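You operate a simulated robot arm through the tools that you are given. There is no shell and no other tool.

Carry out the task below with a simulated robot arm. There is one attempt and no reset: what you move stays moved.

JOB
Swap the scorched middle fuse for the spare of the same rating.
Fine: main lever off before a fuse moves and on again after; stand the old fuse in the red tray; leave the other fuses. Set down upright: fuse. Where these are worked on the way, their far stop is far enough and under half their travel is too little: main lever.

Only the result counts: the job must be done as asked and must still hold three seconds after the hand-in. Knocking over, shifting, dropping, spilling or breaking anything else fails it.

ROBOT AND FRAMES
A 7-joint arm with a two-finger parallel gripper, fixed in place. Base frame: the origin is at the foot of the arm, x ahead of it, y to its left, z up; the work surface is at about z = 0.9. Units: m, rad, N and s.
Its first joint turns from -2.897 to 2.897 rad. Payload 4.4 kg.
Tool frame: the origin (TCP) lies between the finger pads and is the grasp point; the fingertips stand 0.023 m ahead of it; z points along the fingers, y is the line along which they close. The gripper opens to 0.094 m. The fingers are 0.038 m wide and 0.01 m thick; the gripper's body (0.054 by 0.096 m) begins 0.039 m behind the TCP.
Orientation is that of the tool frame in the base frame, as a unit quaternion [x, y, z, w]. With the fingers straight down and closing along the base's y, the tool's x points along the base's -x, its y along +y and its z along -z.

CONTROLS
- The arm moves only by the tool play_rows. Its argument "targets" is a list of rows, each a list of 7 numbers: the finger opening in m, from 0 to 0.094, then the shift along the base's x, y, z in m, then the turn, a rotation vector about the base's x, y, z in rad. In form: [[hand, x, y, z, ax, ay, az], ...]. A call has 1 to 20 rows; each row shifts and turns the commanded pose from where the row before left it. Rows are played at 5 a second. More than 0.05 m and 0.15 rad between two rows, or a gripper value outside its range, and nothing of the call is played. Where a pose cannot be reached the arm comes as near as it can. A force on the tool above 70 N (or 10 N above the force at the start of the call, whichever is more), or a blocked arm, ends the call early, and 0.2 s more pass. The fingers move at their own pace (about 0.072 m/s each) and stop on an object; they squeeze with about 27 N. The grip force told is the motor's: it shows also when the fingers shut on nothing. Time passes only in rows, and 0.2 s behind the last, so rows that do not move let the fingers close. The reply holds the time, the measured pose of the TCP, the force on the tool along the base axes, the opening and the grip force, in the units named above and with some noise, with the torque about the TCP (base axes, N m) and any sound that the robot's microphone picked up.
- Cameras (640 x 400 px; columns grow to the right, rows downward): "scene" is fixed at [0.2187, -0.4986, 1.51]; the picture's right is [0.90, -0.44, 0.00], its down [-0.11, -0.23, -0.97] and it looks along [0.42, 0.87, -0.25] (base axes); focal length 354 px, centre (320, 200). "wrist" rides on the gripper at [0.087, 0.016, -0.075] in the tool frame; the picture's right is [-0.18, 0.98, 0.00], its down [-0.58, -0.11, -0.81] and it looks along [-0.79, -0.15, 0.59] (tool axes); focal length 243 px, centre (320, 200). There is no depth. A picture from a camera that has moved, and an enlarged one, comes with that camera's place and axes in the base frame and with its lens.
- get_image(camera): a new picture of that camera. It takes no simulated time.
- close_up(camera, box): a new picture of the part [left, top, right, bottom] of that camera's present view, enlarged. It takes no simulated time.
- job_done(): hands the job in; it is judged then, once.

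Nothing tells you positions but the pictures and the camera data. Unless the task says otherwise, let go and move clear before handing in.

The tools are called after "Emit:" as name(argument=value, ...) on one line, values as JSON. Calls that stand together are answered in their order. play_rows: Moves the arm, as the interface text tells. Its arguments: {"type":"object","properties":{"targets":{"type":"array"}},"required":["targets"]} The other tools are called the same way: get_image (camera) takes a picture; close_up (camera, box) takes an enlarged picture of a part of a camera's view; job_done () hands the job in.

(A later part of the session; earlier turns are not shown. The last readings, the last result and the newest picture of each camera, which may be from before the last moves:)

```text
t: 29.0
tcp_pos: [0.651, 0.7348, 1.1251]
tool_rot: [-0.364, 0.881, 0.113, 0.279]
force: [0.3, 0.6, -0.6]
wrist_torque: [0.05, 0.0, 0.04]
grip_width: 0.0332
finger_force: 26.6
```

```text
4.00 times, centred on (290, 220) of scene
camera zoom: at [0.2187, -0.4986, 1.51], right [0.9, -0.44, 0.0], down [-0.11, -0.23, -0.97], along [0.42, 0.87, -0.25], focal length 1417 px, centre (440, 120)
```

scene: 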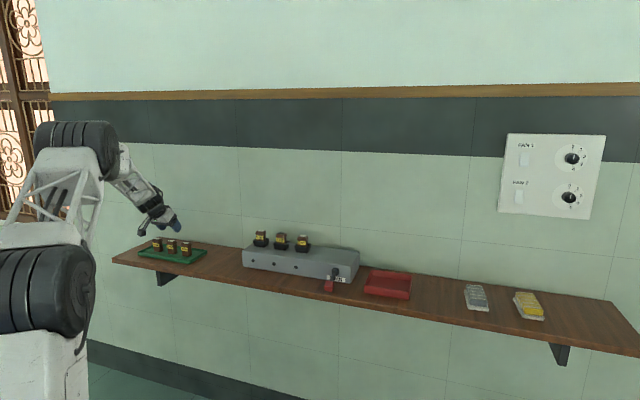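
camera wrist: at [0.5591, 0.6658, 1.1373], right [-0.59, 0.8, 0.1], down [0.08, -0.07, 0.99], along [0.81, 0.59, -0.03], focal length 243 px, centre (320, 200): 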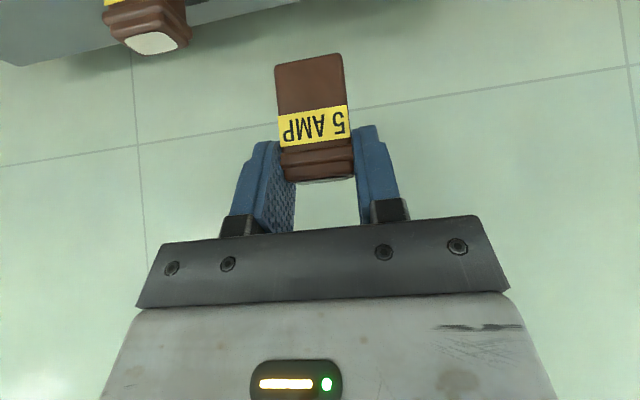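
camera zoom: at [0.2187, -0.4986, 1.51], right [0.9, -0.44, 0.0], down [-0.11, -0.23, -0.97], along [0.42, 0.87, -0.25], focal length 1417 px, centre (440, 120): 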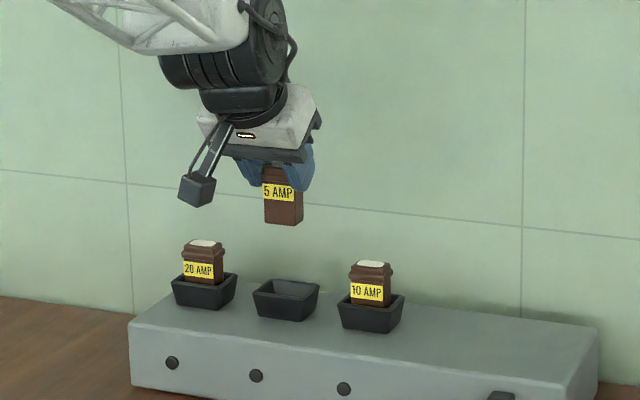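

The fuse is out and upright in the grip. I'll carry it over the red tray and look before lowering.

Emit:
play_rows(targets=[[0.0, 0.0253, -0.0337, 0.002, 0, 0, 0], [0.0, 0.0253, -0.0337, 0.002, 0, 0, 0], [0.0, 0.0253, -0.0337, 0.002, 0, 0, 0], [0.0, 0.0253, -0.0337, 0.002, 0, 0, 0], [0.0, 0.0253, -0.0337, 0.002, 0, 0, 0], [0.0, 0.0253, -0.0337, 0.002, 0, 0, 0], [0.0, 0.0253, -0.0337, 0.002, 0, 0, 0], [0.0, 0.0253, -0.0337, 0.002, 0, 0, 0], [0.0, 0.0253, -0.0337, 0.002, 0, 0, 0], [0.0, 0.0253, -0.0337, 0.002, 0, 0, 0], [0.0, 0, 0, -0.03, 0, 0, 0], [0.0, 0, 0, -0.03, 0, 0, 0], [0.0, 0, 0, 0, 0, 0, 0]])

Emit:
get_image(camera="wrist")

Emit:
close_up(camera="scene", box=[310, 180, 470, 310])

```text
t: 31.8
tcp_pos: [0.9026, 0.3982, 1.0851]
tool_rot: [-0.365, 0.881, 0.114, 0.278]
force: [1.0, 0.8, -0.3]
wrist_torque: [0.02, 0.04, -0.03]
grip_width: 0.0331
finger_force: 26.9
```

```text
taken
camera wrist: at [0.8121, 0.3291, 1.0976], right [-0.59, 0.8, 0.1], down [0.08, -0.06, 0.99], along [0.81, 0.59, -0.03], focal length 243 px, centre (320, 200)
```

wrist: 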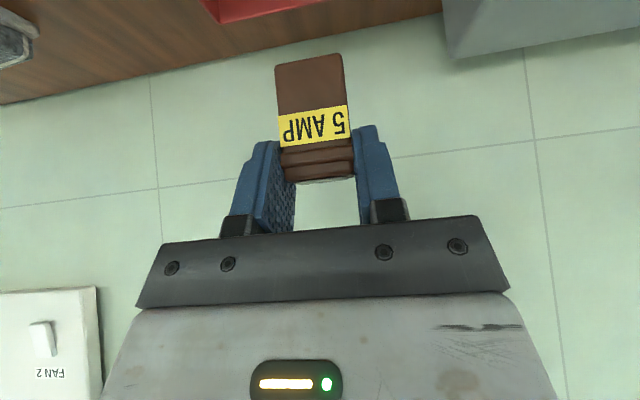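

```text
3.08 times, centred on (390, 245) of scene
camera zoom: at [0.2187, -0.4986, 1.51], right [0.9, -0.44, 0.0], down [-0.11, -0.23, -0.97], along [0.42, 0.87, -0.25], focal length 1090 px, centre (105, 62)
```

zoom: 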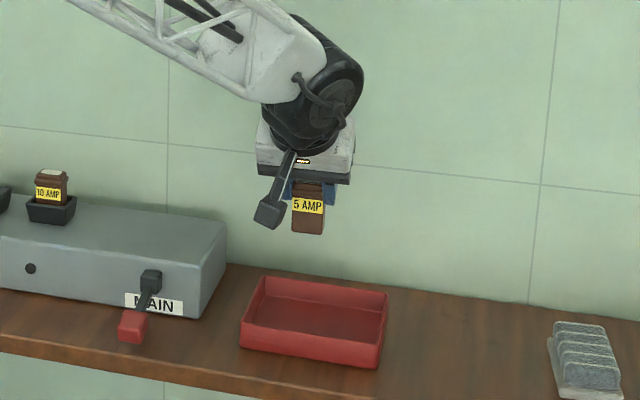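

The fuse is over the red tray. I'll lower it most of the way and look again.

Emit:
play_rows(targets=[[0.0, 0.0085, 0.0, -0.02, 0, 0, 0], [0.0, 0, 0, -0.025, 0, 0, 0], [0.0, 0, 0, -0.025, 0, 0, 0], [0.0, 0, 0, -0.02, 0, 0, 0], [0.0, 0, 0, -0.012, 0, 0, 0], [0.0, 0, 0, 0, 0, 0, 0], [0.0, 0, 0, 0, 0, 0, 0]])

Emit:
get_image(camera="wrist")

Emit:
close_up(camera="scene", box=[330, 220, 440, 310])

```text
t: 33.4
tcp_pos: [0.9125, 0.3983, 0.9839]
tool_rot: [-0.365, 0.881, 0.114, 0.278]
force: [0.2, 0.6, 0.2]
wrist_torque: [0.01, 0.02, 0.02]
grip_width: 0.0333
finger_force: 27.3
```

```text
taken
camera wrist: at [0.8208, 0.3289, 0.9959], right [-0.59, 0.8, 0.1], down [0.08, -0.07, 0.99], along [0.81, 0.59, -0.03], focal length 243 px, centre (320, 200)
```

wrist: 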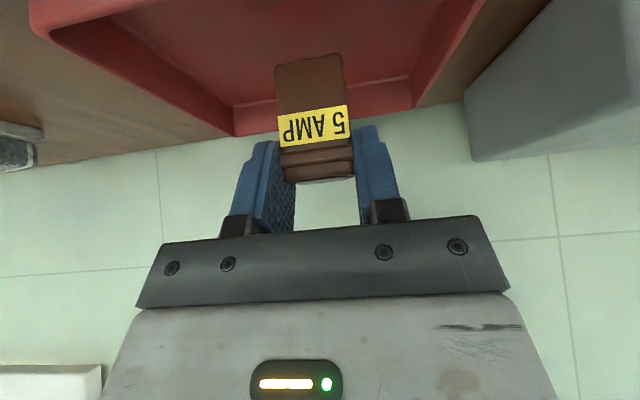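

```text
4.44 times, centred on (385, 265) of scene
camera zoom: at [0.2187, -0.4986, 1.51], right [0.9, -0.44, 0.0], down [-0.11, -0.23, -0.97], along [0.42, 0.87, -0.25], focal length 1574 px, centre (31, -89)
```

zoom: 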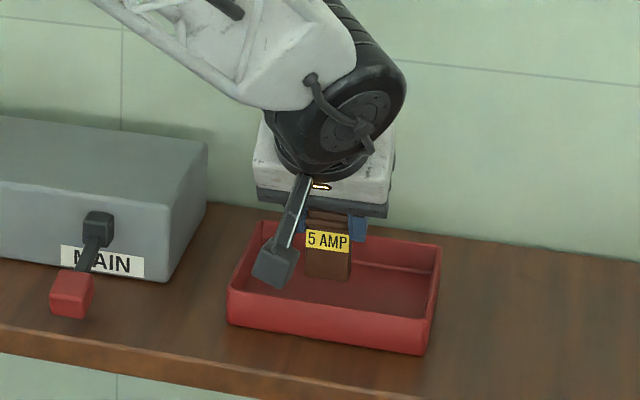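

The fuse sits well inside the tray walls. I'll lower it in small steps until I feel contact with the floor.

Emit:
play_rows(targets=[[0.0, 0, 0, -0.006, 0, 0, 0], [0.0, 0, 0, -0.006, 0, 0, 0], [0.0, 0, 0, -0.002, 0, 0, 0], [0.0, 0, 0, 0, 0, 0, 0]])

Emit:
play_rows(targets=[[0.0, 0, 0, -0.002, 0, 0, 0], [0.0, 0, 0, 0, 0, 0, 0]])

Emit:
close_up(camera="scene", box=[330, 220, 440, 310])

```text
t: 34.4
tcp_pos: [0.9113, 0.3974, 0.9703]
tool_rot: [-0.364, 0.881, 0.113, 0.279]
force: [0.3, -0.5, -1.2]
wrist_torque: [0.02, -0.02, -0.03]
grip_width: 0.0332
finger_force: 26.9
```

```text
t: 35.0
tcp_pos: [0.913, 0.3997, 0.968]
tool_rot: [-0.364, 0.882, 0.113, 0.279]
force: [-0.1, -0.5, -1.1]
wrist_torque: [0.0, -0.01, 0.01]
grip_width: 0.0335
finger_force: 26.8
```

```text
4.44 times, centred on (385, 265) of scene
camera zoom: at [0.2187, -0.4986, 1.51], right [0.9, -0.44, 0.0], down [-0.11, -0.23, -0.97], along [0.42, 0.87, -0.25], focal length 1574 px, centre (31, -89)
```

zoom: 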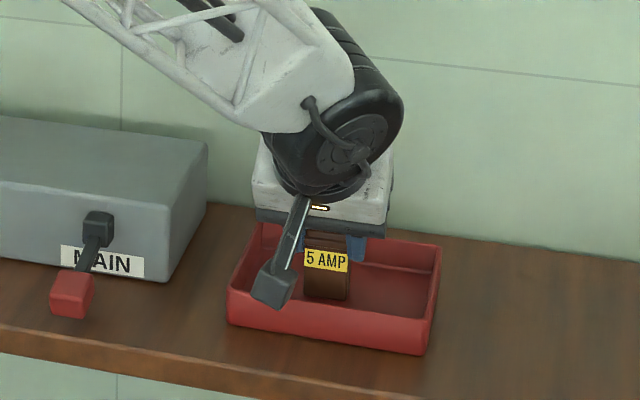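

Emit:
play_rows(targets=[[0.0, 0, 0, -0.002, 0, 0, 0], [0.0, 0, 0, 0, 0, 0, 0]])

Emit:
play_rows(targets=[[0.0, 0, 0, -0.0015, 0, 0, 0], [0.0, 0, 0, 0, 0, 0, 0]])

```text
t: 35.6
tcp_pos: [0.9124, 0.399, 0.9655]
tool_rot: [-0.365, 0.881, 0.114, 0.278]
force: [-0.6, -0.4, -0.8]
wrist_torque: [0.01, 0.0, 0.03]
grip_width: 0.0331
finger_force: 27.1
```

```text
t: 36.2
tcp_pos: [0.9125, 0.3997, 0.9657]
tool_rot: [-0.364, 0.881, 0.113, 0.28]
force: [-2.3, 0.3, 10.5]
wrist_torque: [0.08, 0.1, 0.02]
grip_width: 0.0334
finger_force: 26.8
```

I felt floor contact (10 N). I'll ease off slightly, open the fingers and check that the fuse stands on its own.

Emit:
play_rows(targets=[[0.0, 0, 0, 0.0008, 0, 0, 0], [0.036, 0, 0, 0, 0, 0, 0], [0.045, 0, 0, 0, 0, 0, 0], [0.06, 0, 0, 0, 0, 0, 0], [0.06, 0, 0, 0, 0, 0, 0], [0.06, 0, 0, 0, 0, 0, 0]])

Emit:
get_image(camera="wrist")

Emit:
close_up(camera="scene", box=[330, 220, 440, 310])

```text
t: 37.6
tcp_pos: [0.9123, 0.3981, 0.9642]
tool_rot: [-0.365, 0.881, 0.114, 0.278]
force: [-0.4, -0.4, 0.3]
wrist_torque: [-0.03, -0.01, -0.02]
grip_width: 0.06
finger_force: 0.1
```

```text
taken
camera wrist: at [0.8206, 0.329, 0.9768], right [-0.59, 0.8, 0.1], down [0.08, -0.06, 0.99], along [0.81, 0.59, -0.03], focal length 243 px, centre (320, 200)
```

wrist: 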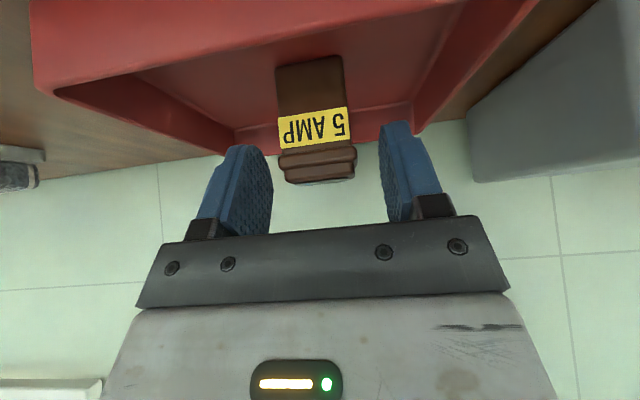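

```text
4.44 times, centred on (385, 265) of scene
camera zoom: at [0.2187, -0.4986, 1.51], right [0.9, -0.44, 0.0], down [-0.11, -0.23, -0.97], along [0.42, 0.87, -0.25], focal length 1574 px, centre (31, -89)
```

zoom: 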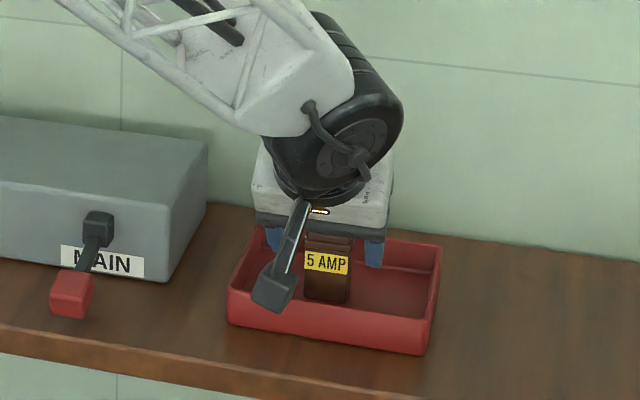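

The old fuse stands upright in the red tray. I'll lift clear and travel back over the green tray to the spare 5 AMP.

Emit:
play_rows(targets=[[0.06, 0, 0, 0.015, 0, 0, 0], [0.06, 0, 0, 0.03, 0, 0, 0], [0.06, 0, 0, 0.04, 0, 0, 0], [0.06, 0, 0, 0.04, 0, 0, 0], [0.06, 0, 0, 0.04, 0, 0, 0], [0.06, -0.0322, 0.032, 0, 0, 0, 0], [0.06, -0.0322, 0.032, 0, 0, 0, 0], [0.06, -0.0322, 0.032, 0, 0, 0, 0], [0.06, -0.0322, 0.032, 0, 0, 0, 0], [0.06, -0.0322, 0.032, 0, 0, 0, 0], [0.06, -0.0322, 0.032, 0, 0, 0, 0], [0.06, -0.0322, 0.032, 0, 0, 0, 0], [0.06, -0.0322, 0.032, 0, 0, 0, 0], [0.06, -0.0322, 0.032, 0, 0, 0, 0], [0.06, -0.0322, 0.032, 0, 0, 0, 0]])

Emit:
close_up(camera="scene", box=[220, 200, 440, 310])

```text
t: 40.8
tcp_pos: [0.5914, 0.7193, 1.13]
tool_rot: [-0.364, 0.882, 0.114, 0.278]
force: [-1.0, 0.9, -0.1]
wrist_torque: [-0.02, -0.03, -0.01]
grip_width: 0.06
finger_force: 0.0
```

```text
2.91 times, centred on (330, 255) of scene
camera zoom: at [0.2187, -0.4986, 1.51], right [0.9, -0.44, 0.0], down [-0.11, -0.23, -0.97], along [0.42, 0.87, -0.25], focal length 1031 px, centre (291, 40)
```

zoom: 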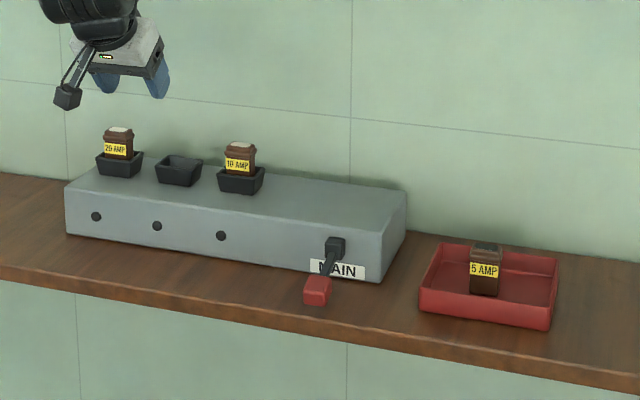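

The burnt fuse stands upright in the red tray and the middle socket is empty. I'll continue to the spare.

Emit:
play_rows(targets=[[0.06, -0.0322, 0.032, 0, 0, 0, 0], [0.06, -0.0322, 0.032, 0, 0, 0, 0], [0.06, -0.0322, 0.032, 0, 0, 0, 0], [0.06, -0.0322, 0.032, 0, 0, 0, 0], [0.06, -0.0322, 0.032, 0, 0, 0, 0], [0.06, -0.0322, 0.032, 0, 0, 0, 0], [0.06, -0.0322, 0.032, 0, 0, 0, 0], [0.06, -0.0322, 0.032, 0, 0, 0, 0], [0.06, -0.0322, 0.032, 0, 0, 0, 0], [0.06, -0.0322, 0.032, 0, 0, 0, 0], [0.056, 0, 0, -0.03, 0, 0, 0], [0.056, 0, 0, -0.03, 0, 0, 0], [0.056, 0, 0, -0.03, 0, 0, 0], [0.056, 0, 0, -0.0115, 0, 0, 0], [0.056, 0, 0, 0, 0, 0, 0], [0.056, 0, 0, 0, 0, 0, 0]])

Emit:
get_image(camera="wrist")

Emit:
close_up(camera="wrist", box=[220, 0, 420, 120])

Emit:
close_up(camera="scene", box=[120, 190, 230, 280])

```text
t: 44.2
tcp_pos: [0.2674, 1.0378, 1.0294]
tool_rot: [-0.365, 0.881, 0.113, 0.278]
force: [-0.1, -0.3, -0.3]
wrist_torque: [0.01, 0.0, 0.02]
grip_width: 0.0562
finger_force: 0.1
```

```text
taken
camera wrist: at [0.1767, 0.9683, 1.0405], right [-0.59, 0.8, 0.1], down [0.08, -0.07, 0.99], along [0.81, 0.59, -0.03], focal length 243 px, centre (320, 200)
```

wrist: 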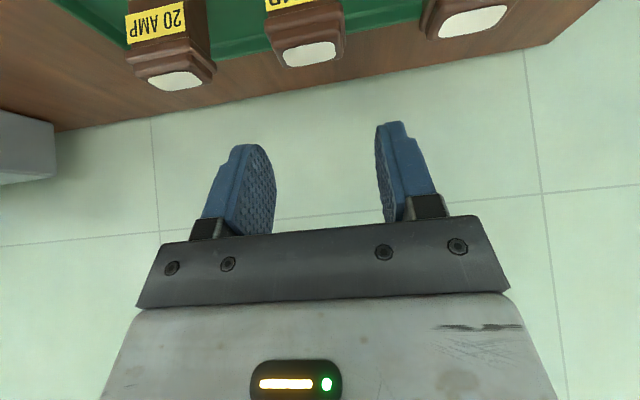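

```text
3.20 times, centred on (320, 60) of wrist
camera zoom: at [0.1767, 0.9683, 1.0405], right [-0.59, 0.8, 0.1], down [0.08, -0.07, 0.99], along [0.81, 0.59, -0.03], focal length 776 px, centre (320, 648)
```

zoom: 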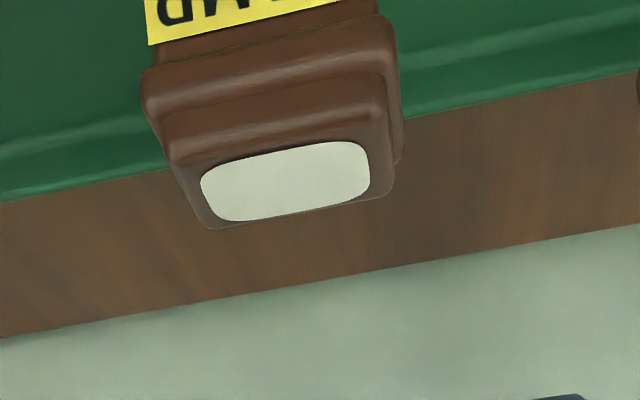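

```text
4.44 times, centred on (175, 235) of scene
camera zoom: at [0.2187, -0.4986, 1.51], right [0.9, -0.44, 0.0], down [-0.11, -0.23, -0.97], along [0.42, 0.87, -0.25], focal length 1574 px, centre (964, 44)
```

zoom: 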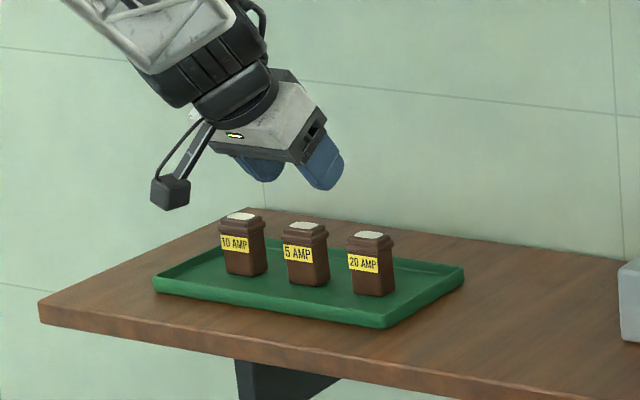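

The hand is aligned over the spare 5 AMP to within about 1 mm. I'll descend to just above the grip height and compare with the earlier view.

Emit:
play_rows(targets=[[0.056, -0.0003, -0.0003, -0.0125, 0, 0, 0], [0.056, 0, 0, -0.0125, 0, 0, 0], [0.056, 0, 0, -0.0125, 0, 0, 0], [0.056, 0, 0, -0.0106, 0, 0, 0], [0.056, 0, 0, -0.006, 0, 0, 0], [0.056, 0, 0, 0, 0, 0, 0], [0.056, 0, 0, 0, 0, 0, 0]])

Emit:
get_image(camera="wrist")

Emit:
close_up(camera="scene", box=[120, 190, 230, 280])

```text
t: 45.8
tcp_pos: [0.2677, 1.0376, 0.975]
tool_rot: [-0.364, 0.882, 0.113, 0.278]
force: [0.1, -0.4, -0.1]
wrist_torque: [-0.05, 0.03, -0.02]
grip_width: 0.0561
finger_force: 0.0
```

```text
taken
camera wrist: at [0.1763, 0.9686, 0.9865], right [-0.59, 0.8, 0.1], down [0.08, -0.06, 0.99], along [0.81, 0.59, -0.03], focal length 243 px, centre (320, 200)
```

wrist: 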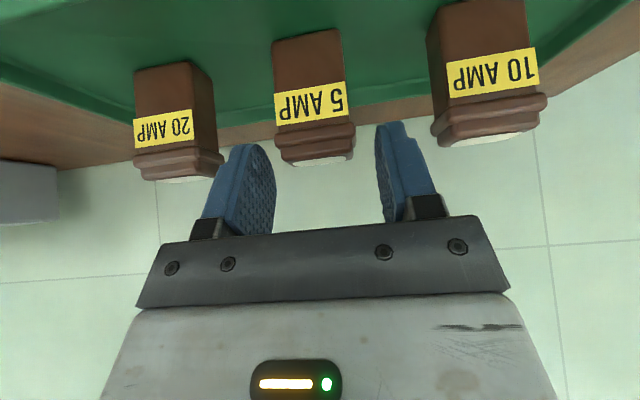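

```text
4.44 times, centred on (175, 235) of scene
camera zoom: at [0.2187, -0.4986, 1.51], right [0.9, -0.44, 0.0], down [-0.11, -0.23, -0.97], along [0.42, 0.87, -0.25], focal length 1574 px, centre (964, 44)
```

zoom: 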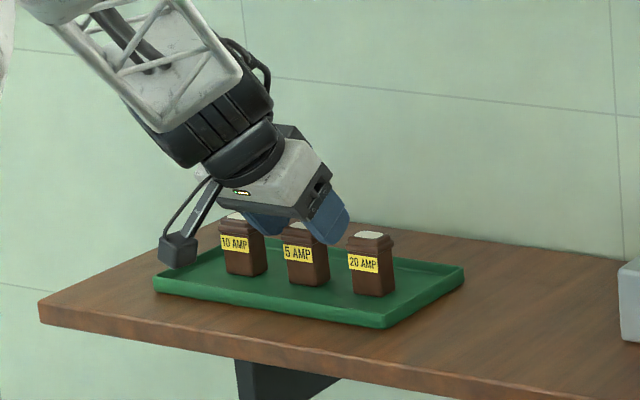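

The view matches the earlier grip approach within about 1.5 mm. I'll go down 10 mm and close on the spare.

Emit:
play_rows(targets=[[0.056, 0, 0, -0.005, 0, 0, 0], [0.056, 0, 0, -0.005, 0, 0, 0], [0.056, 0, 0, 0, 0, 0, 0], [0.0, 0, 0, 0, 0, 0, 0], [0.0, 0, 0, 0, 0, 0, 0], [0.0, 0, 0, 0, 0, 0, 0], [0.0, 0, 0, 0, 0, 0, 0]])

Emit:
get_image(camera="wrist")

Emit:
close_up(camera="wrist", box=[240, 20, 400, 200])

```text
t: 47.4
tcp_pos: [0.2681, 1.0388, 0.9644]
tool_rot: [-0.364, 0.881, 0.113, 0.279]
force: [-0.6, -0.3, 0.7]
wrist_torque: [0.06, 0.0, -0.02]
grip_width: 0.0335
finger_force: 27.4
```

```text
taken
camera wrist: at [0.1762, 0.9687, 0.9766], right [-0.59, 0.8, 0.1], down [0.08, -0.07, 0.99], along [0.81, 0.59, -0.03], focal length 243 px, centre (320, 200)
```

wrist: 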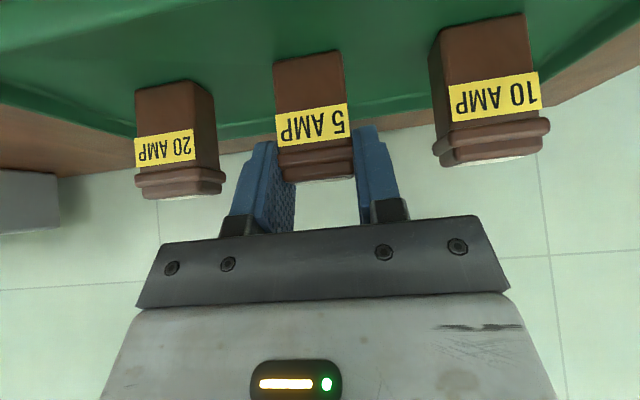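

```text
2.22 times, centred on (320, 110) of wrist
camera zoom: at [0.1762, 0.9687, 0.9766], right [-0.59, 0.8, 0.1], down [0.08, -0.07, 0.99], along [0.81, 0.59, -0.03], focal length 539 px, centre (320, 400)
```

zoom: 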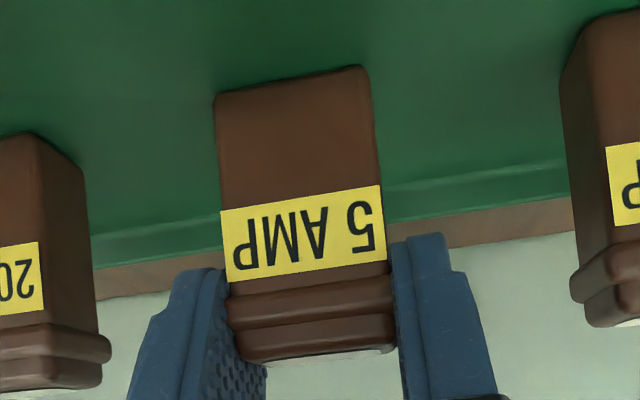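

The spare is gripped at the same width. I'll lift it straight up and check it hangs upright.

Emit:
play_rows(targets=[[0.0, 0, 0, 0.005, 0, 0, 0], [0.0, 0, 0, 0.01, 0, 0, 0], [0.0, 0, 0, 0.02, 0, 0, 0], [0.0, 0, 0, 0.03, 0, 0, 0], [0.0, 0, 0, 0.04, 0, 0, 0], [0.0, 0, 0, 0.04, 0, 0, 0], [0.0, 0, 0, 0.02, 0, 0, 0], [0.0, 0, 0, 0, 0, 0, 0]])

Emit:
get_image(camera="wrist")

Emit:
close_up(camera="scene", box=[120, 150, 250, 280])

```text
t: 49.2
tcp_pos: [0.2681, 1.0381, 1.1287]
tool_rot: [-0.365, 0.881, 0.113, 0.279]
force: [-0.5, 0.6, -0.7]
wrist_torque: [0.0, -0.03, 0.03]
grip_width: 0.0332
finger_force: 27.4
```

```text
taken
camera wrist: at [0.1758, 0.9688, 1.1404], right [-0.59, 0.8, 0.1], down [0.08, -0.06, 0.99], along [0.81, 0.59, -0.03], focal length 243 px, centre (320, 200)
```

wrist: 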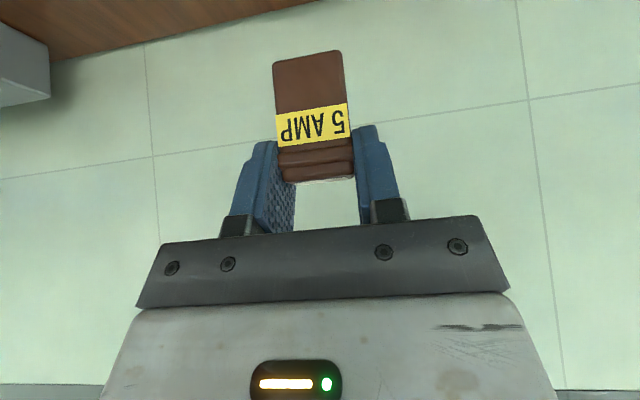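

```text
3.08 times, centred on (185, 215) of scene
camera zoom: at [0.2187, -0.4986, 1.51], right [0.9, -0.44, 0.0], down [-0.11, -0.23, -0.97], along [0.42, 0.87, -0.25], focal length 1090 px, centre (735, 154)
```

zoom: 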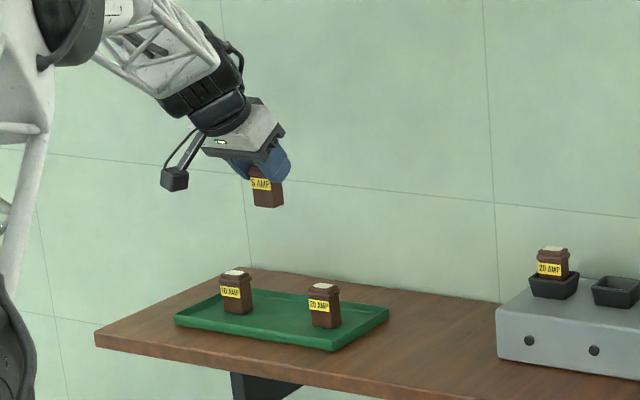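

The spare is held upright and the other two spares are undisturbed. I'll carry it over the empty middle socket.

Emit:
play_rows(targets=[[0.0, 0.0319, -0.0252, 0.001, 0, 0, 0], [0.0, 0.0319, -0.0252, 0.001, 0, 0, 0], [0.0, 0.0319, -0.0252, 0.001, 0, 0, 0], [0.0, 0.0319, -0.0252, 0.001, 0, 0, 0], [0.0, 0.0319, -0.0252, 0.001, 0, 0, 0], [0.0, 0.0319, -0.0252, 0.001, 0, 0, 0], [0.0, 0.0319, -0.0252, 0.001, 0, 0, 0], [0.0, 0.0319, -0.0252, 0.001, 0, 0, 0], [0.0, 0.0319, -0.0252, 0.001, 0, 0, 0], [0.0, 0.0319, -0.0252, 0.001, 0, 0, 0], [0.0, 0.0319, -0.0252, 0, 0, 0, 0], [0.0, 0.0319, -0.0252, 0, 0, 0, 0], [0.0, 0, 0, -0.02, 0, 0, 0], [0.0, 0, 0, -0.015, 0, 0, 0], [0.0, 0, 0, 0, 0, 0, 0], [0.0, 0, 0, 0, 0, 0, 0]])

Emit:
get_image(camera="wrist")

Emit:
close_up(camera="wrist", box=[200, 0, 440, 200])

Emit:
close_up(camera="scene", box=[230, 190, 350, 270])

```text
t: 52.6
tcp_pos: [0.6489, 0.7362, 1.1047]
tool_rot: [-0.364, 0.881, 0.114, 0.278]
force: [-0.1, -0.1, 0.2]
wrist_torque: [0.03, 0.04, 0.01]
grip_width: 0.0336
finger_force: 27.0
```

```text
taken
camera wrist: at [0.5582, 0.6663, 1.1165], right [-0.59, 0.8, 0.1], down [0.08, -0.06, 0.99], along [0.81, 0.59, -0.03], focal length 243 px, centre (320, 200)
```

wrist: 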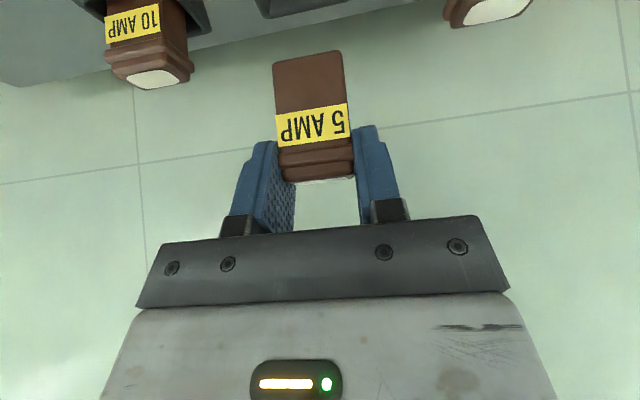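

```text
2.00 times, centred on (320, 100) of wrist
camera zoom: at [0.5582, 0.6663, 1.1165], right [-0.59, 0.8, 0.1], down [0.08, -0.06, 0.99], along [0.81, 0.59, -0.03], focal length 485 px, centre (320, 400)
```

zoom: 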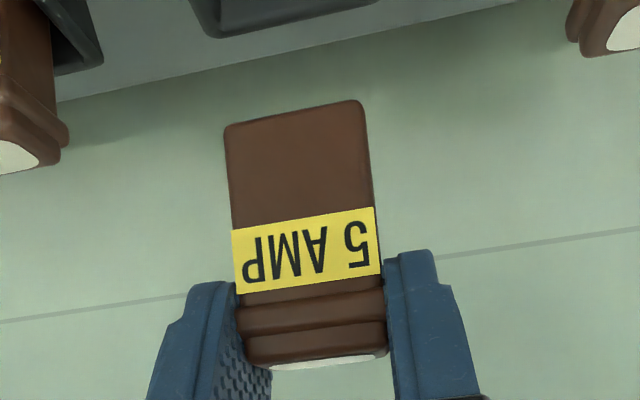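

```text
5.00 times, centred on (290, 230) of scene
camera zoom: at [0.2187, -0.4986, 1.51], right [0.9, -0.44, 0.0], down [-0.11, -0.23, -0.97], along [0.42, 0.87, -0.25], focal length 1771 px, centre (470, 50)
```

zoom: 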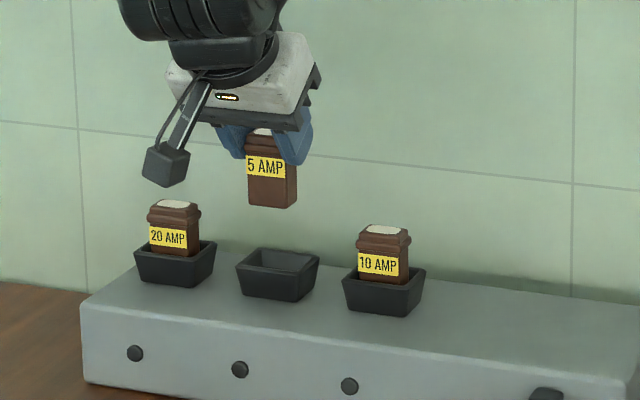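

The spare is over the empty socket. I'll lower it to just above the cup rim and check alignment.

Emit:
play_rows(targets=[[0.0, 0, 0, -0.0125, 0, 0, 0], [0.0, 0, 0, -0.0125, 0, 0, 0], [0.0, 0, 0, -0.012, 0, 0, 0], [0.0, 0, 0, 0, 0, 0, 0], [0.0, 0, 0, 0, 0, 0, 0]])

Emit:
close_up(camera="wrist", box=[200, 0, 440, 200])

Emit:
close_up(camera="scene", box=[230, 190, 350, 270])

```text
t: 53.8
tcp_pos: [0.6498, 0.7351, 1.0672]
tool_rot: [-0.364, 0.882, 0.113, 0.279]
force: [0.9, -0.4, -0.6]
wrist_torque: [0.04, -0.01, 0.02]
grip_width: 0.0332
finger_force: 26.3
```

```text
2.00 times, centred on (320, 100) of wrist
camera zoom: at [0.5587, 0.6662, 1.0793], right [-0.59, 0.8, 0.1], down [0.08, -0.07, 0.99], along [0.81, 0.59, -0.03], focal length 485 px, centre (320, 400)
```

zoom: 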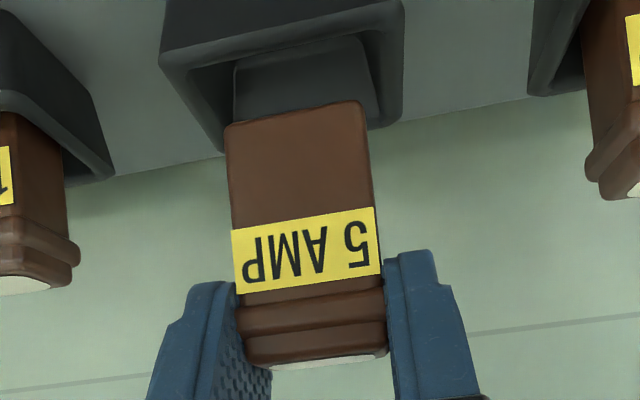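

```text
5.00 times, centred on (290, 230) of scene
camera zoom: at [0.2187, -0.4986, 1.51], right [0.9, -0.44, 0.0], down [-0.11, -0.23, -0.97], along [0.42, 0.87, -0.25], focal length 1771 px, centre (470, 50)
```

zoom: 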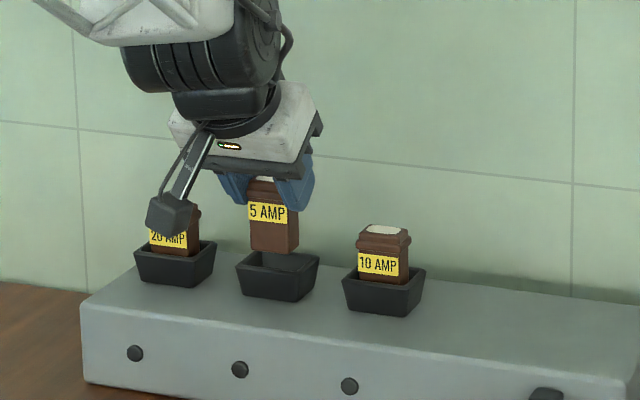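

The spare lines up with the cup. I'll insert it in small steps and watch the force.

Emit:
play_rows(targets=[[0.0, 0, 0, -0.004, 0, 0, 0], [0.0, 0, 0, -0.004, 0, 0, 0], [0.0, 0, 0, -0.004, 0, 0, 0], [0.0, 0, 0, 0, 0, 0, 0]])

Emit:
close_up(camera="wrist", box=[200, 0, 440, 200])

Emit:
close_up(camera="scene", box=[230, 190, 350, 270])

```text
t: 54.8
tcp_pos: [0.6506, 0.735, 1.0559]
tool_rot: [-0.365, 0.881, 0.114, 0.278]
force: [-0.4, 0.3, -0.1]
wrist_torque: [0.01, -0.02, 0.02]
grip_width: 0.0332
finger_force: 26.7
```

```text
2.00 times, centred on (320, 100) of wrist
camera zoom: at [0.5589, 0.6661, 1.0673], right [-0.59, 0.8, 0.1], down [0.08, -0.06, 0.99], along [0.81, 0.59, -0.03], focal length 485 px, centre (320, 400)
```

zoom: 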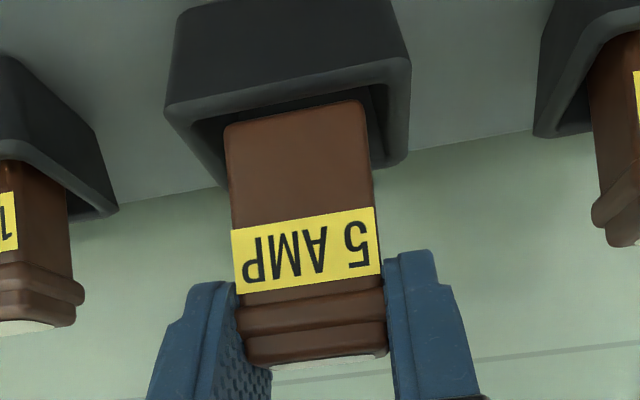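

```text
5.00 times, centred on (290, 230) of scene
camera zoom: at [0.2187, -0.4986, 1.51], right [0.9, -0.44, 0.0], down [-0.11, -0.23, -0.97], along [0.42, 0.87, -0.25], focal length 1771 px, centre (470, 50)
```

zoom: 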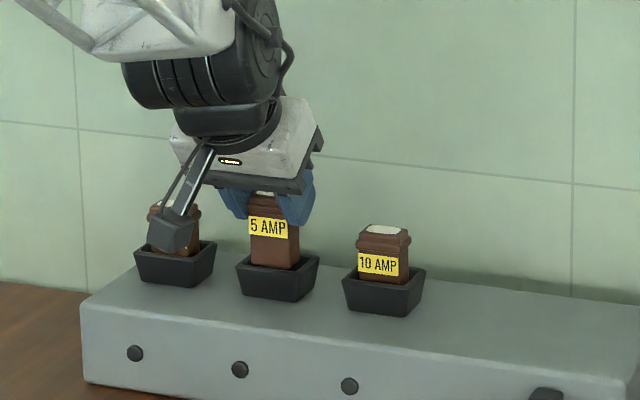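

Emit:
play_rows(targets=[[0.0, 0, 0, -0.003, 0, 0, 0], [0.0, 0, 0, -0.003, 0, 0, 0], [0.0, 0, 0, -0.003, 0, 0, 0], [0.0, 0, 0, -0.003, 0, 0, 0], [0.0, 0, 0, 0, 0, 0, 0]])

Emit:
play_rows(targets=[[0.0, 0, 0, -0.003, 0, 0, 0], [0.0, 0, 0, 0, 0, 0, 0]])

Emit:
close_up(camera="wrist", box=[200, 0, 440, 200])

```text
t: 56.0
tcp_pos: [0.6519, 0.7353, 1.0432]
tool_rot: [-0.364, 0.881, 0.113, 0.279]
force: [1.0, 0.4, 0.0]
wrist_torque: [0.03, -0.01, -0.01]
grip_width: 0.0333
finger_force: 27.0
```

```text
t: 56.6
tcp_pos: [0.651, 0.7358, 1.0411]
tool_rot: [-0.364, 0.881, 0.114, 0.279]
force: [7.3, 6.5, 4.0]
wrist_torque: [0.36, -0.36, -0.02]
grip_width: 0.0331
finger_force: 27.3
```

```text
2.00 times, centred on (320, 100) of wrist
camera zoom: at [0.5591, 0.6662, 1.0528], right [-0.59, 0.8, 0.1], down [0.08, -0.07, 0.99], along [0.81, 0.59, -0.03], focal length 485 px, centre (320, 400)
```

zoom: 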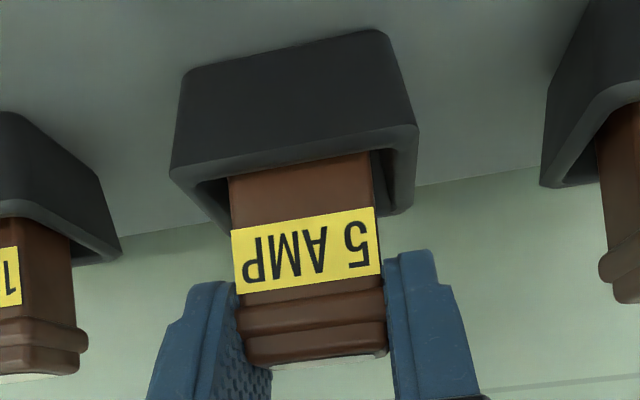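

The fuse touches the near wall of the cup, which is pushing it outward. I'll shift about 2 mm outward and re-check.

Emit:
play_rows(targets=[[0.0, 0.0007, 0.0007, 0.0005, 0, 0, 0], [0.0, 0.0007, 0.0007, 0, 0, 0, 0], [0.0, 0, 0, 0, 0, 0, 0]])

```text
t: 57.4
tcp_pos: [0.6521, 0.7369, 1.0403]
tool_rot: [-0.364, 0.882, 0.113, 0.278]
force: [0.3, 0.1, -1.9]
wrist_torque: [0.03, 0.02, 0.0]
grip_width: 0.0333
finger_force: 27.7
```

The side force is gone. I'll keep lowering in small steps.

Emit:
play_rows(targets=[[0.0, 0, 0, -0.0015, 0, 0, 0], [0.0, 0, 0, 0, 0, 0, 0]])

Emit:
play_rows(targets=[[0.0, 0, 0, -0.0015, 0, 0, 0], [0.0, 0, 0, 0, 0, 0, 0]])

```text
t: 58.0
tcp_pos: [0.6519, 0.737, 1.0377]
tool_rot: [-0.365, 0.881, 0.113, 0.278]
force: [0.4, -0.5, -0.5]
wrist_torque: [-0.02, -0.01, 0.02]
grip_width: 0.0331
finger_force: 27.1
```

```text
t: 58.6
tcp_pos: [0.6519, 0.7374, 1.0373]
tool_rot: [-0.365, 0.881, 0.114, 0.279]
force: [-0.5, 0.2, -0.5]
wrist_torque: [0.01, 0.02, 0.02]
grip_width: 0.0335
finger_force: 26.3
```

Emit:
play_rows(targets=[[0.0, 0, 0, -0.001, 0, 0, 0], [0.0, 0, 0, 0, 0, 0, 0]])

Emit:
play_rows(targets=[[0.0, 0, 0, -0.001, 0, 0, 0], [0.0, 0, 0, 0, 0, 0, 0]])

Emit:
close_up(camera="wrist", box=[200, 0, 440, 200])

Emit:
close_up(camera="scene", box=[230, 190, 350, 270])

```text
t: 59.2
tcp_pos: [0.6518, 0.7369, 1.0379]
tool_rot: [-0.364, 0.881, 0.113, 0.279]
force: [-0.1, 0.2, -1.2]
wrist_torque: [-0.03, -0.02, -0.03]
grip_width: 0.0333
finger_force: 27.0
```

```text
t: 59.8
tcp_pos: [0.652, 0.7366, 1.0358]
tool_rot: [-0.365, 0.881, 0.114, 0.279]
force: [-0.3, 0.1, -1.0]
wrist_torque: [-0.02, 0.03, 0.02]
grip_width: 0.0331
finger_force: 27.4
```

```text
2.00 times, centred on (320, 100) of wrist
camera zoom: at [0.5603, 0.6678, 1.0475], right [-0.59, 0.8, 0.1], down [0.08, -0.06, 0.99], along [0.81, 0.59, -0.03], focal length 485 px, centre (320, 400)
```

zoom: 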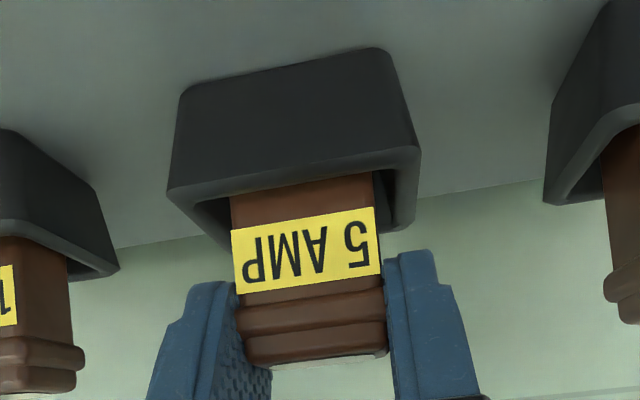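

```text
5.00 times, centred on (290, 230) of scene
camera zoom: at [0.2187, -0.4986, 1.51], right [0.9, -0.44, 0.0], down [-0.11, -0.23, -0.97], along [0.42, 0.87, -0.25], focal length 1771 px, centre (470, 50)
```

zoom: 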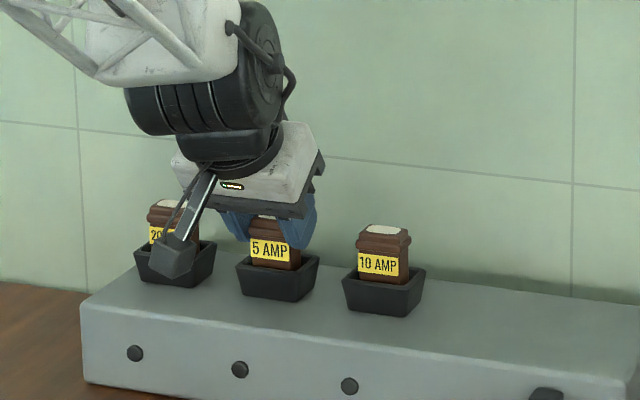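

Emit:
get_image(camera="wrist")

Emit:
close_up(camera="scene", box=[260, 215, 330, 260])

```text
taken
camera wrist: at [0.5603, 0.6678, 1.0475], right [-0.59, 0.8, 0.1], down [0.08, -0.06, 0.99], along [0.81, 0.59, -0.03], focal length 243 px, centre (320, 200)
```

wrist: 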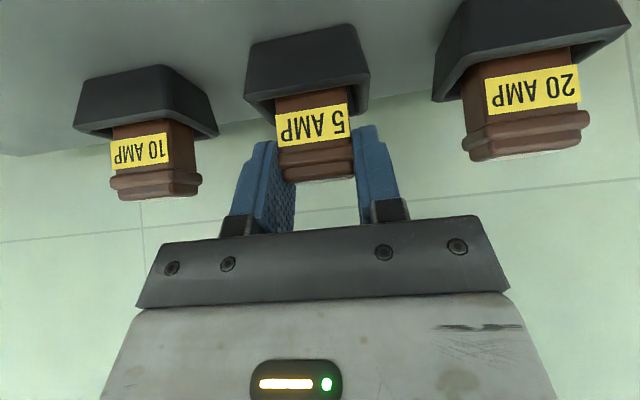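

```text
8.89 times, centred on (295, 238) of scene
camera zoom: at [0.2187, -0.4986, 1.51], right [0.9, -0.44, 0.0], down [-0.11, -0.23, -0.97], along [0.42, 0.87, -0.25], focal length 3149 px, centre (542, -133)
```

zoom: 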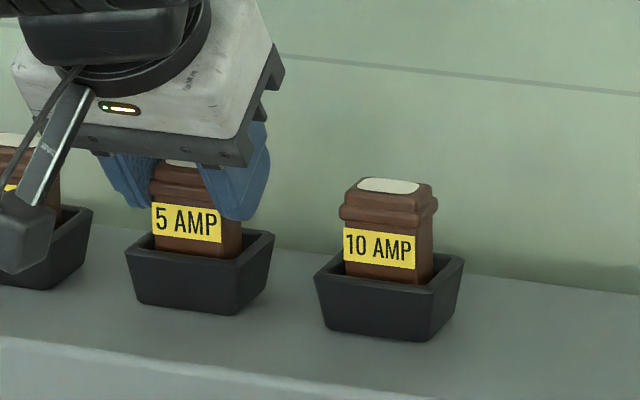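

Emit:
play_rows(targets=[[0.0, 0, 0, -0.001, 0, 0, 0], [0.0, 0, 0, 0, 0, 0, 0]])

Emit:
play_rows(targets=[[0.0, 0, 0, -0.001, 0, 0, 0], [0.0, 0, 0, 0, 0, 0, 0]])

```text
t: 60.4
tcp_pos: [0.6513, 0.7381, 1.0347]
tool_rot: [-0.365, 0.881, 0.113, 0.278]
force: [-0.2, 0.7, 0.2]
wrist_torque: [0.02, 0.02, 0.01]
grip_width: 0.0337
finger_force: 26.3
```

```text
t: 61.0
tcp_pos: [0.6515, 0.7378, 1.0347]
tool_rot: [-0.364, 0.881, 0.114, 0.279]
force: [-0.9, -1.4, 10.3]
wrist_torque: [-0.03, 0.11, 0.01]
grip_width: 0.0331
finger_force: 27.0
```

I felt the seat contact: 10 N straight up. I'll ease off slightly, release and check.

Emit:
play_rows(targets=[[0.0, 0, 0, 0.0007, 0, 0, 0], [0.036, 0, 0, 0, 0, 0, 0], [0.044, 0, 0, 0, 0, 0, 0], [0.056, 0, 0, 0, 0, 0, 0], [0.056, 0, 0, 0, 0, 0, 0], [0.056, 0, 0, 0, 0, 0, 0]])

Emit:
get_image(camera="wrist")

Emit:
close_up(camera="scene", box=[260, 215, 330, 260])

```text
t: 62.4
tcp_pos: [0.6533, 0.7366, 1.0338]
tool_rot: [-0.365, 0.881, 0.114, 0.278]
force: [0.3, 0.7, 1.0]
wrist_torque: [0.01, 0.0, -0.01]
grip_width: 0.0558
finger_force: 0.0
```

```text
taken
camera wrist: at [0.5605, 0.6677, 1.0461], right [-0.59, 0.8, 0.1], down [0.08, -0.07, 0.99], along [0.81, 0.59, -0.03], focal length 243 px, centre (320, 200)
```

wrist: 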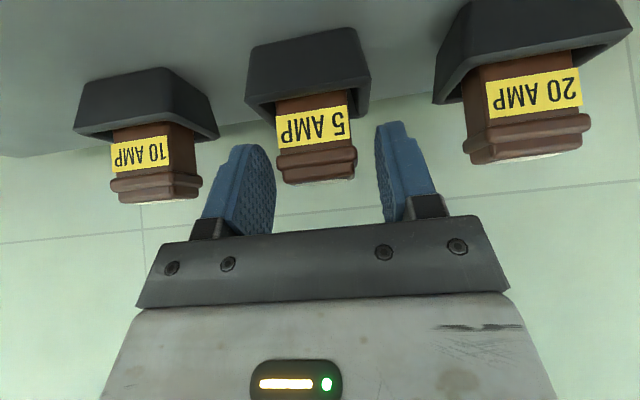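

```text
8.89 times, centred on (295, 238) of scene
camera zoom: at [0.2187, -0.4986, 1.51], right [0.9, -0.44, 0.0], down [-0.11, -0.23, -0.97], along [0.42, 0.87, -0.25], focal length 3149 px, centre (542, -133)
```

zoom: 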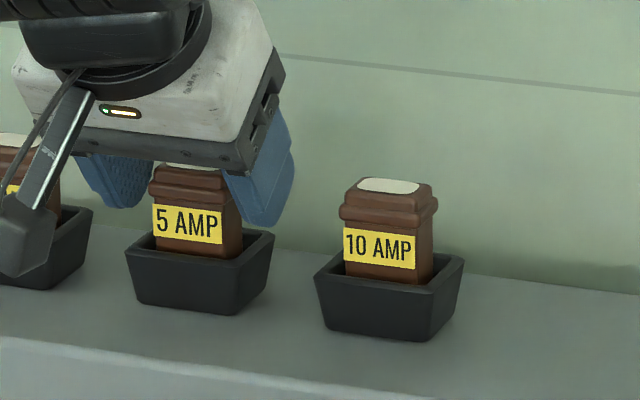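

The fuse sits in the socket after release. I'll lift clear and move in front of the lever for a look before switching it back on.

Emit:
play_rows(targets=[[0.056, 0, 0, 0.01, 0, 0, 0], [0.056, 0, 0, 0.02, 0, 0, 0], [0.056, 0, 0, 0.035, 0, 0, 0], [0.056, 0, 0, 0.035, 0, 0, 0], [0.056, 0.0047, -0.0388, 0, 0, 0, 0], [0.056, 0.0047, -0.0388, 0, 0, 0, 0], [0.056, 0.0047, -0.0388, 0, 0, 0, 0], [0.056, 0.0047, -0.0388, 0, 0, 0, 0], [0.056, 0.0047, -0.0388, 0, 0, 0, 0], [0.056, 0.0047, -0.0388, 0, 0, 0, 0], [0.056, 0.0047, -0.0388, 0, 0, 0, 0], [0.056, 0.0047, -0.0388, 0, 0, 0, 0], [0.056, 0, 0, -0.045, 0, 0, 0], [0.056, 0, 0, -0.045, 0, 0, 0], [0.056, 0, 0, 0, 0, 0, 0], [0.056, 0, 0, 0, 0, 0, 0]])

Emit:
get_image(camera="wrist")

Emit:
close_up(camera="scene", box=[230, 200, 430, 310])

Emit:
close_up(camera="scene", box=[240, 215, 330, 265])

```text
t: 65.8
tcp_pos: [0.6889, 0.4259, 1.0453]
tool_rot: [-0.364, 0.881, 0.114, 0.278]
force: [0.3, -0.2, 0.6]
wrist_torque: [-0.02, 0.02, -0.02]
grip_width: 0.0562
finger_force: 0.0
```

```text
taken
camera wrist: at [0.598, 0.3568, 1.0566], right [-0.59, 0.8, 0.1], down [0.08, -0.06, 0.99], along [0.81, 0.59, -0.03], focal length 243 px, centre (320, 200)
```

wrist: 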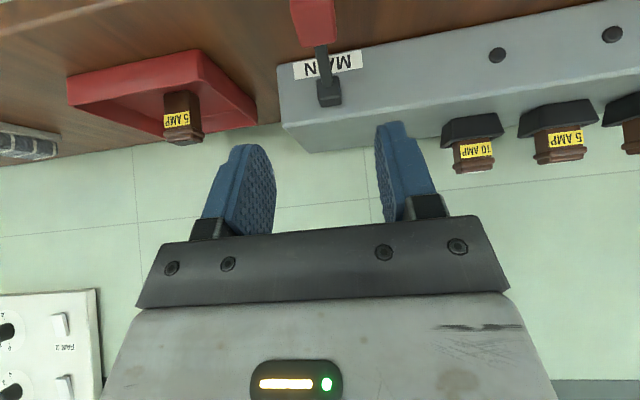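

```text
3.20 times, centred on (330, 255) of scene
camera zoom: at [0.2187, -0.4986, 1.51], right [0.9, -0.44, 0.0], down [-0.11, -0.23, -0.97], along [0.42, 0.87, -0.25], focal length 1134 px, centre (288, 24)
```

zoom: 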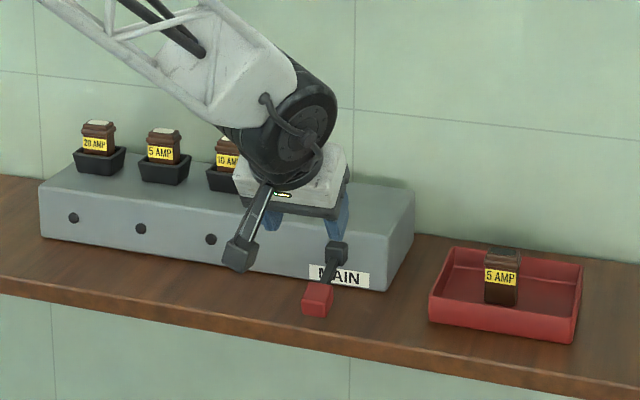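

```text
7.11 times, centred on (285, 240) of scene
camera zoom: at [0.2187, -0.4986, 1.51], right [0.9, -0.44, 0.0], down [-0.11, -0.23, -0.97], along [0.42, 0.87, -0.25], focal length 2519 px, centre (569, -84)
```

zoom: 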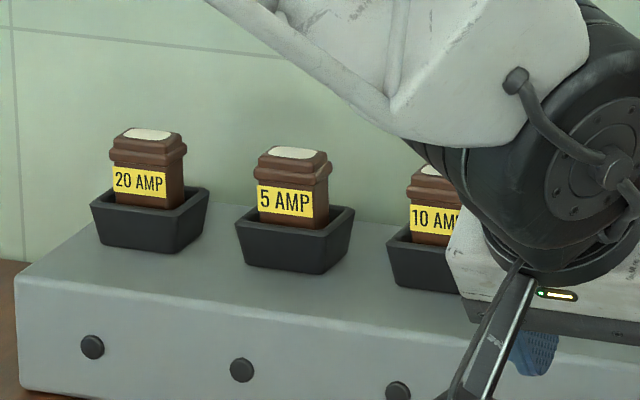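

The new 5 AMP is seated level with its neighbours, and the old one stands in the red tray. I'll back off a little to view the lowered lever block from the front.

Emit:
play_rows(targets=[[0.06, -0.0212, -0.0212, -0.01, 0, 0, 0], [0.06, -0.0212, -0.0212, -0.015, 0, 0, 0], [0.06, -0.0212, -0.0212, -0.02, 0, 0, 0], [0.06, 0, 0, 0, 0, 0, 0], [0.06, 0, 0, 0, 0, 0, 0]])

Emit:
get_image(camera="wrist")

Emit:
close_up(camera="wrist", box=[260, 60, 400, 190])

Emit:
close_up(camera="scene", box=[300, 230, 380, 300])

```text
t: 67.0
tcp_pos: [0.6255, 0.363, 1.001]
tool_rot: [-0.365, 0.881, 0.114, 0.279]
force: [-0.4, 0.1, -0.8]
wrist_torque: [-0.04, -0.01, 0.04]
grip_width: 0.06
finger_force: 0.1
```

```text
taken
camera wrist: at [0.5337, 0.2935, 1.0111], right [-0.59, 0.8, 0.1], down [0.08, -0.07, 0.99], along [0.81, 0.59, -0.03], focal length 243 px, centre (320, 200)
```

wrist: 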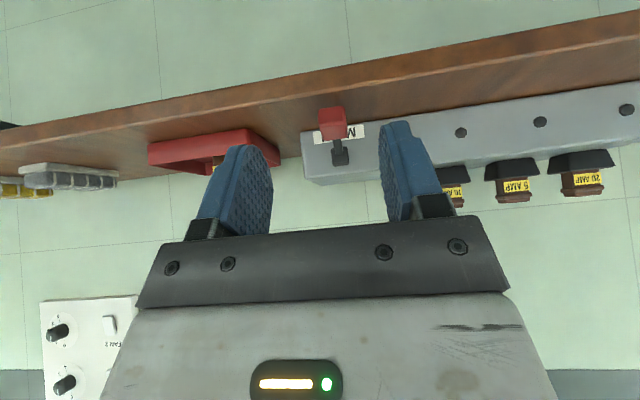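

```text
3.08 times, centred on (330, 125) of wrist
camera zoom: at [0.5337, 0.2935, 1.0111], right [-0.59, 0.8, 0.1], down [0.08, -0.07, 0.99], along [0.81, 0.59, -0.03], focal length 746 px, centre (289, 431)
```

zoom: 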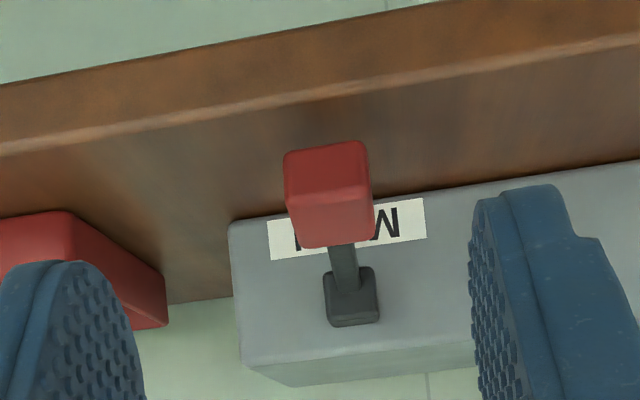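

```text
5.71 times, centred on (340, 265) of scene
camera zoom: at [0.2187, -0.4986, 1.51], right [0.9, -0.44, 0.0], down [-0.11, -0.23, -0.97], along [0.42, 0.87, -0.25], focal length 2024 px, centre (206, -171)
```

zoom: 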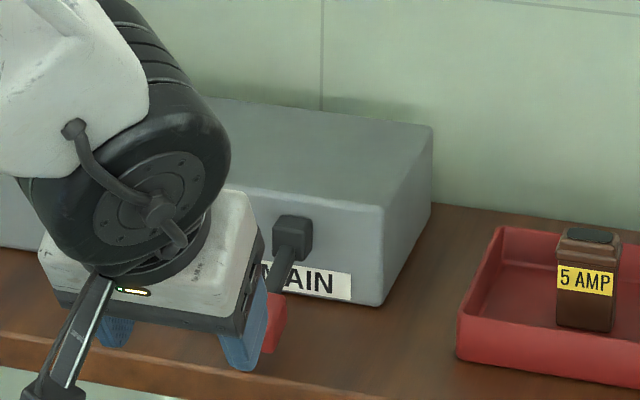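

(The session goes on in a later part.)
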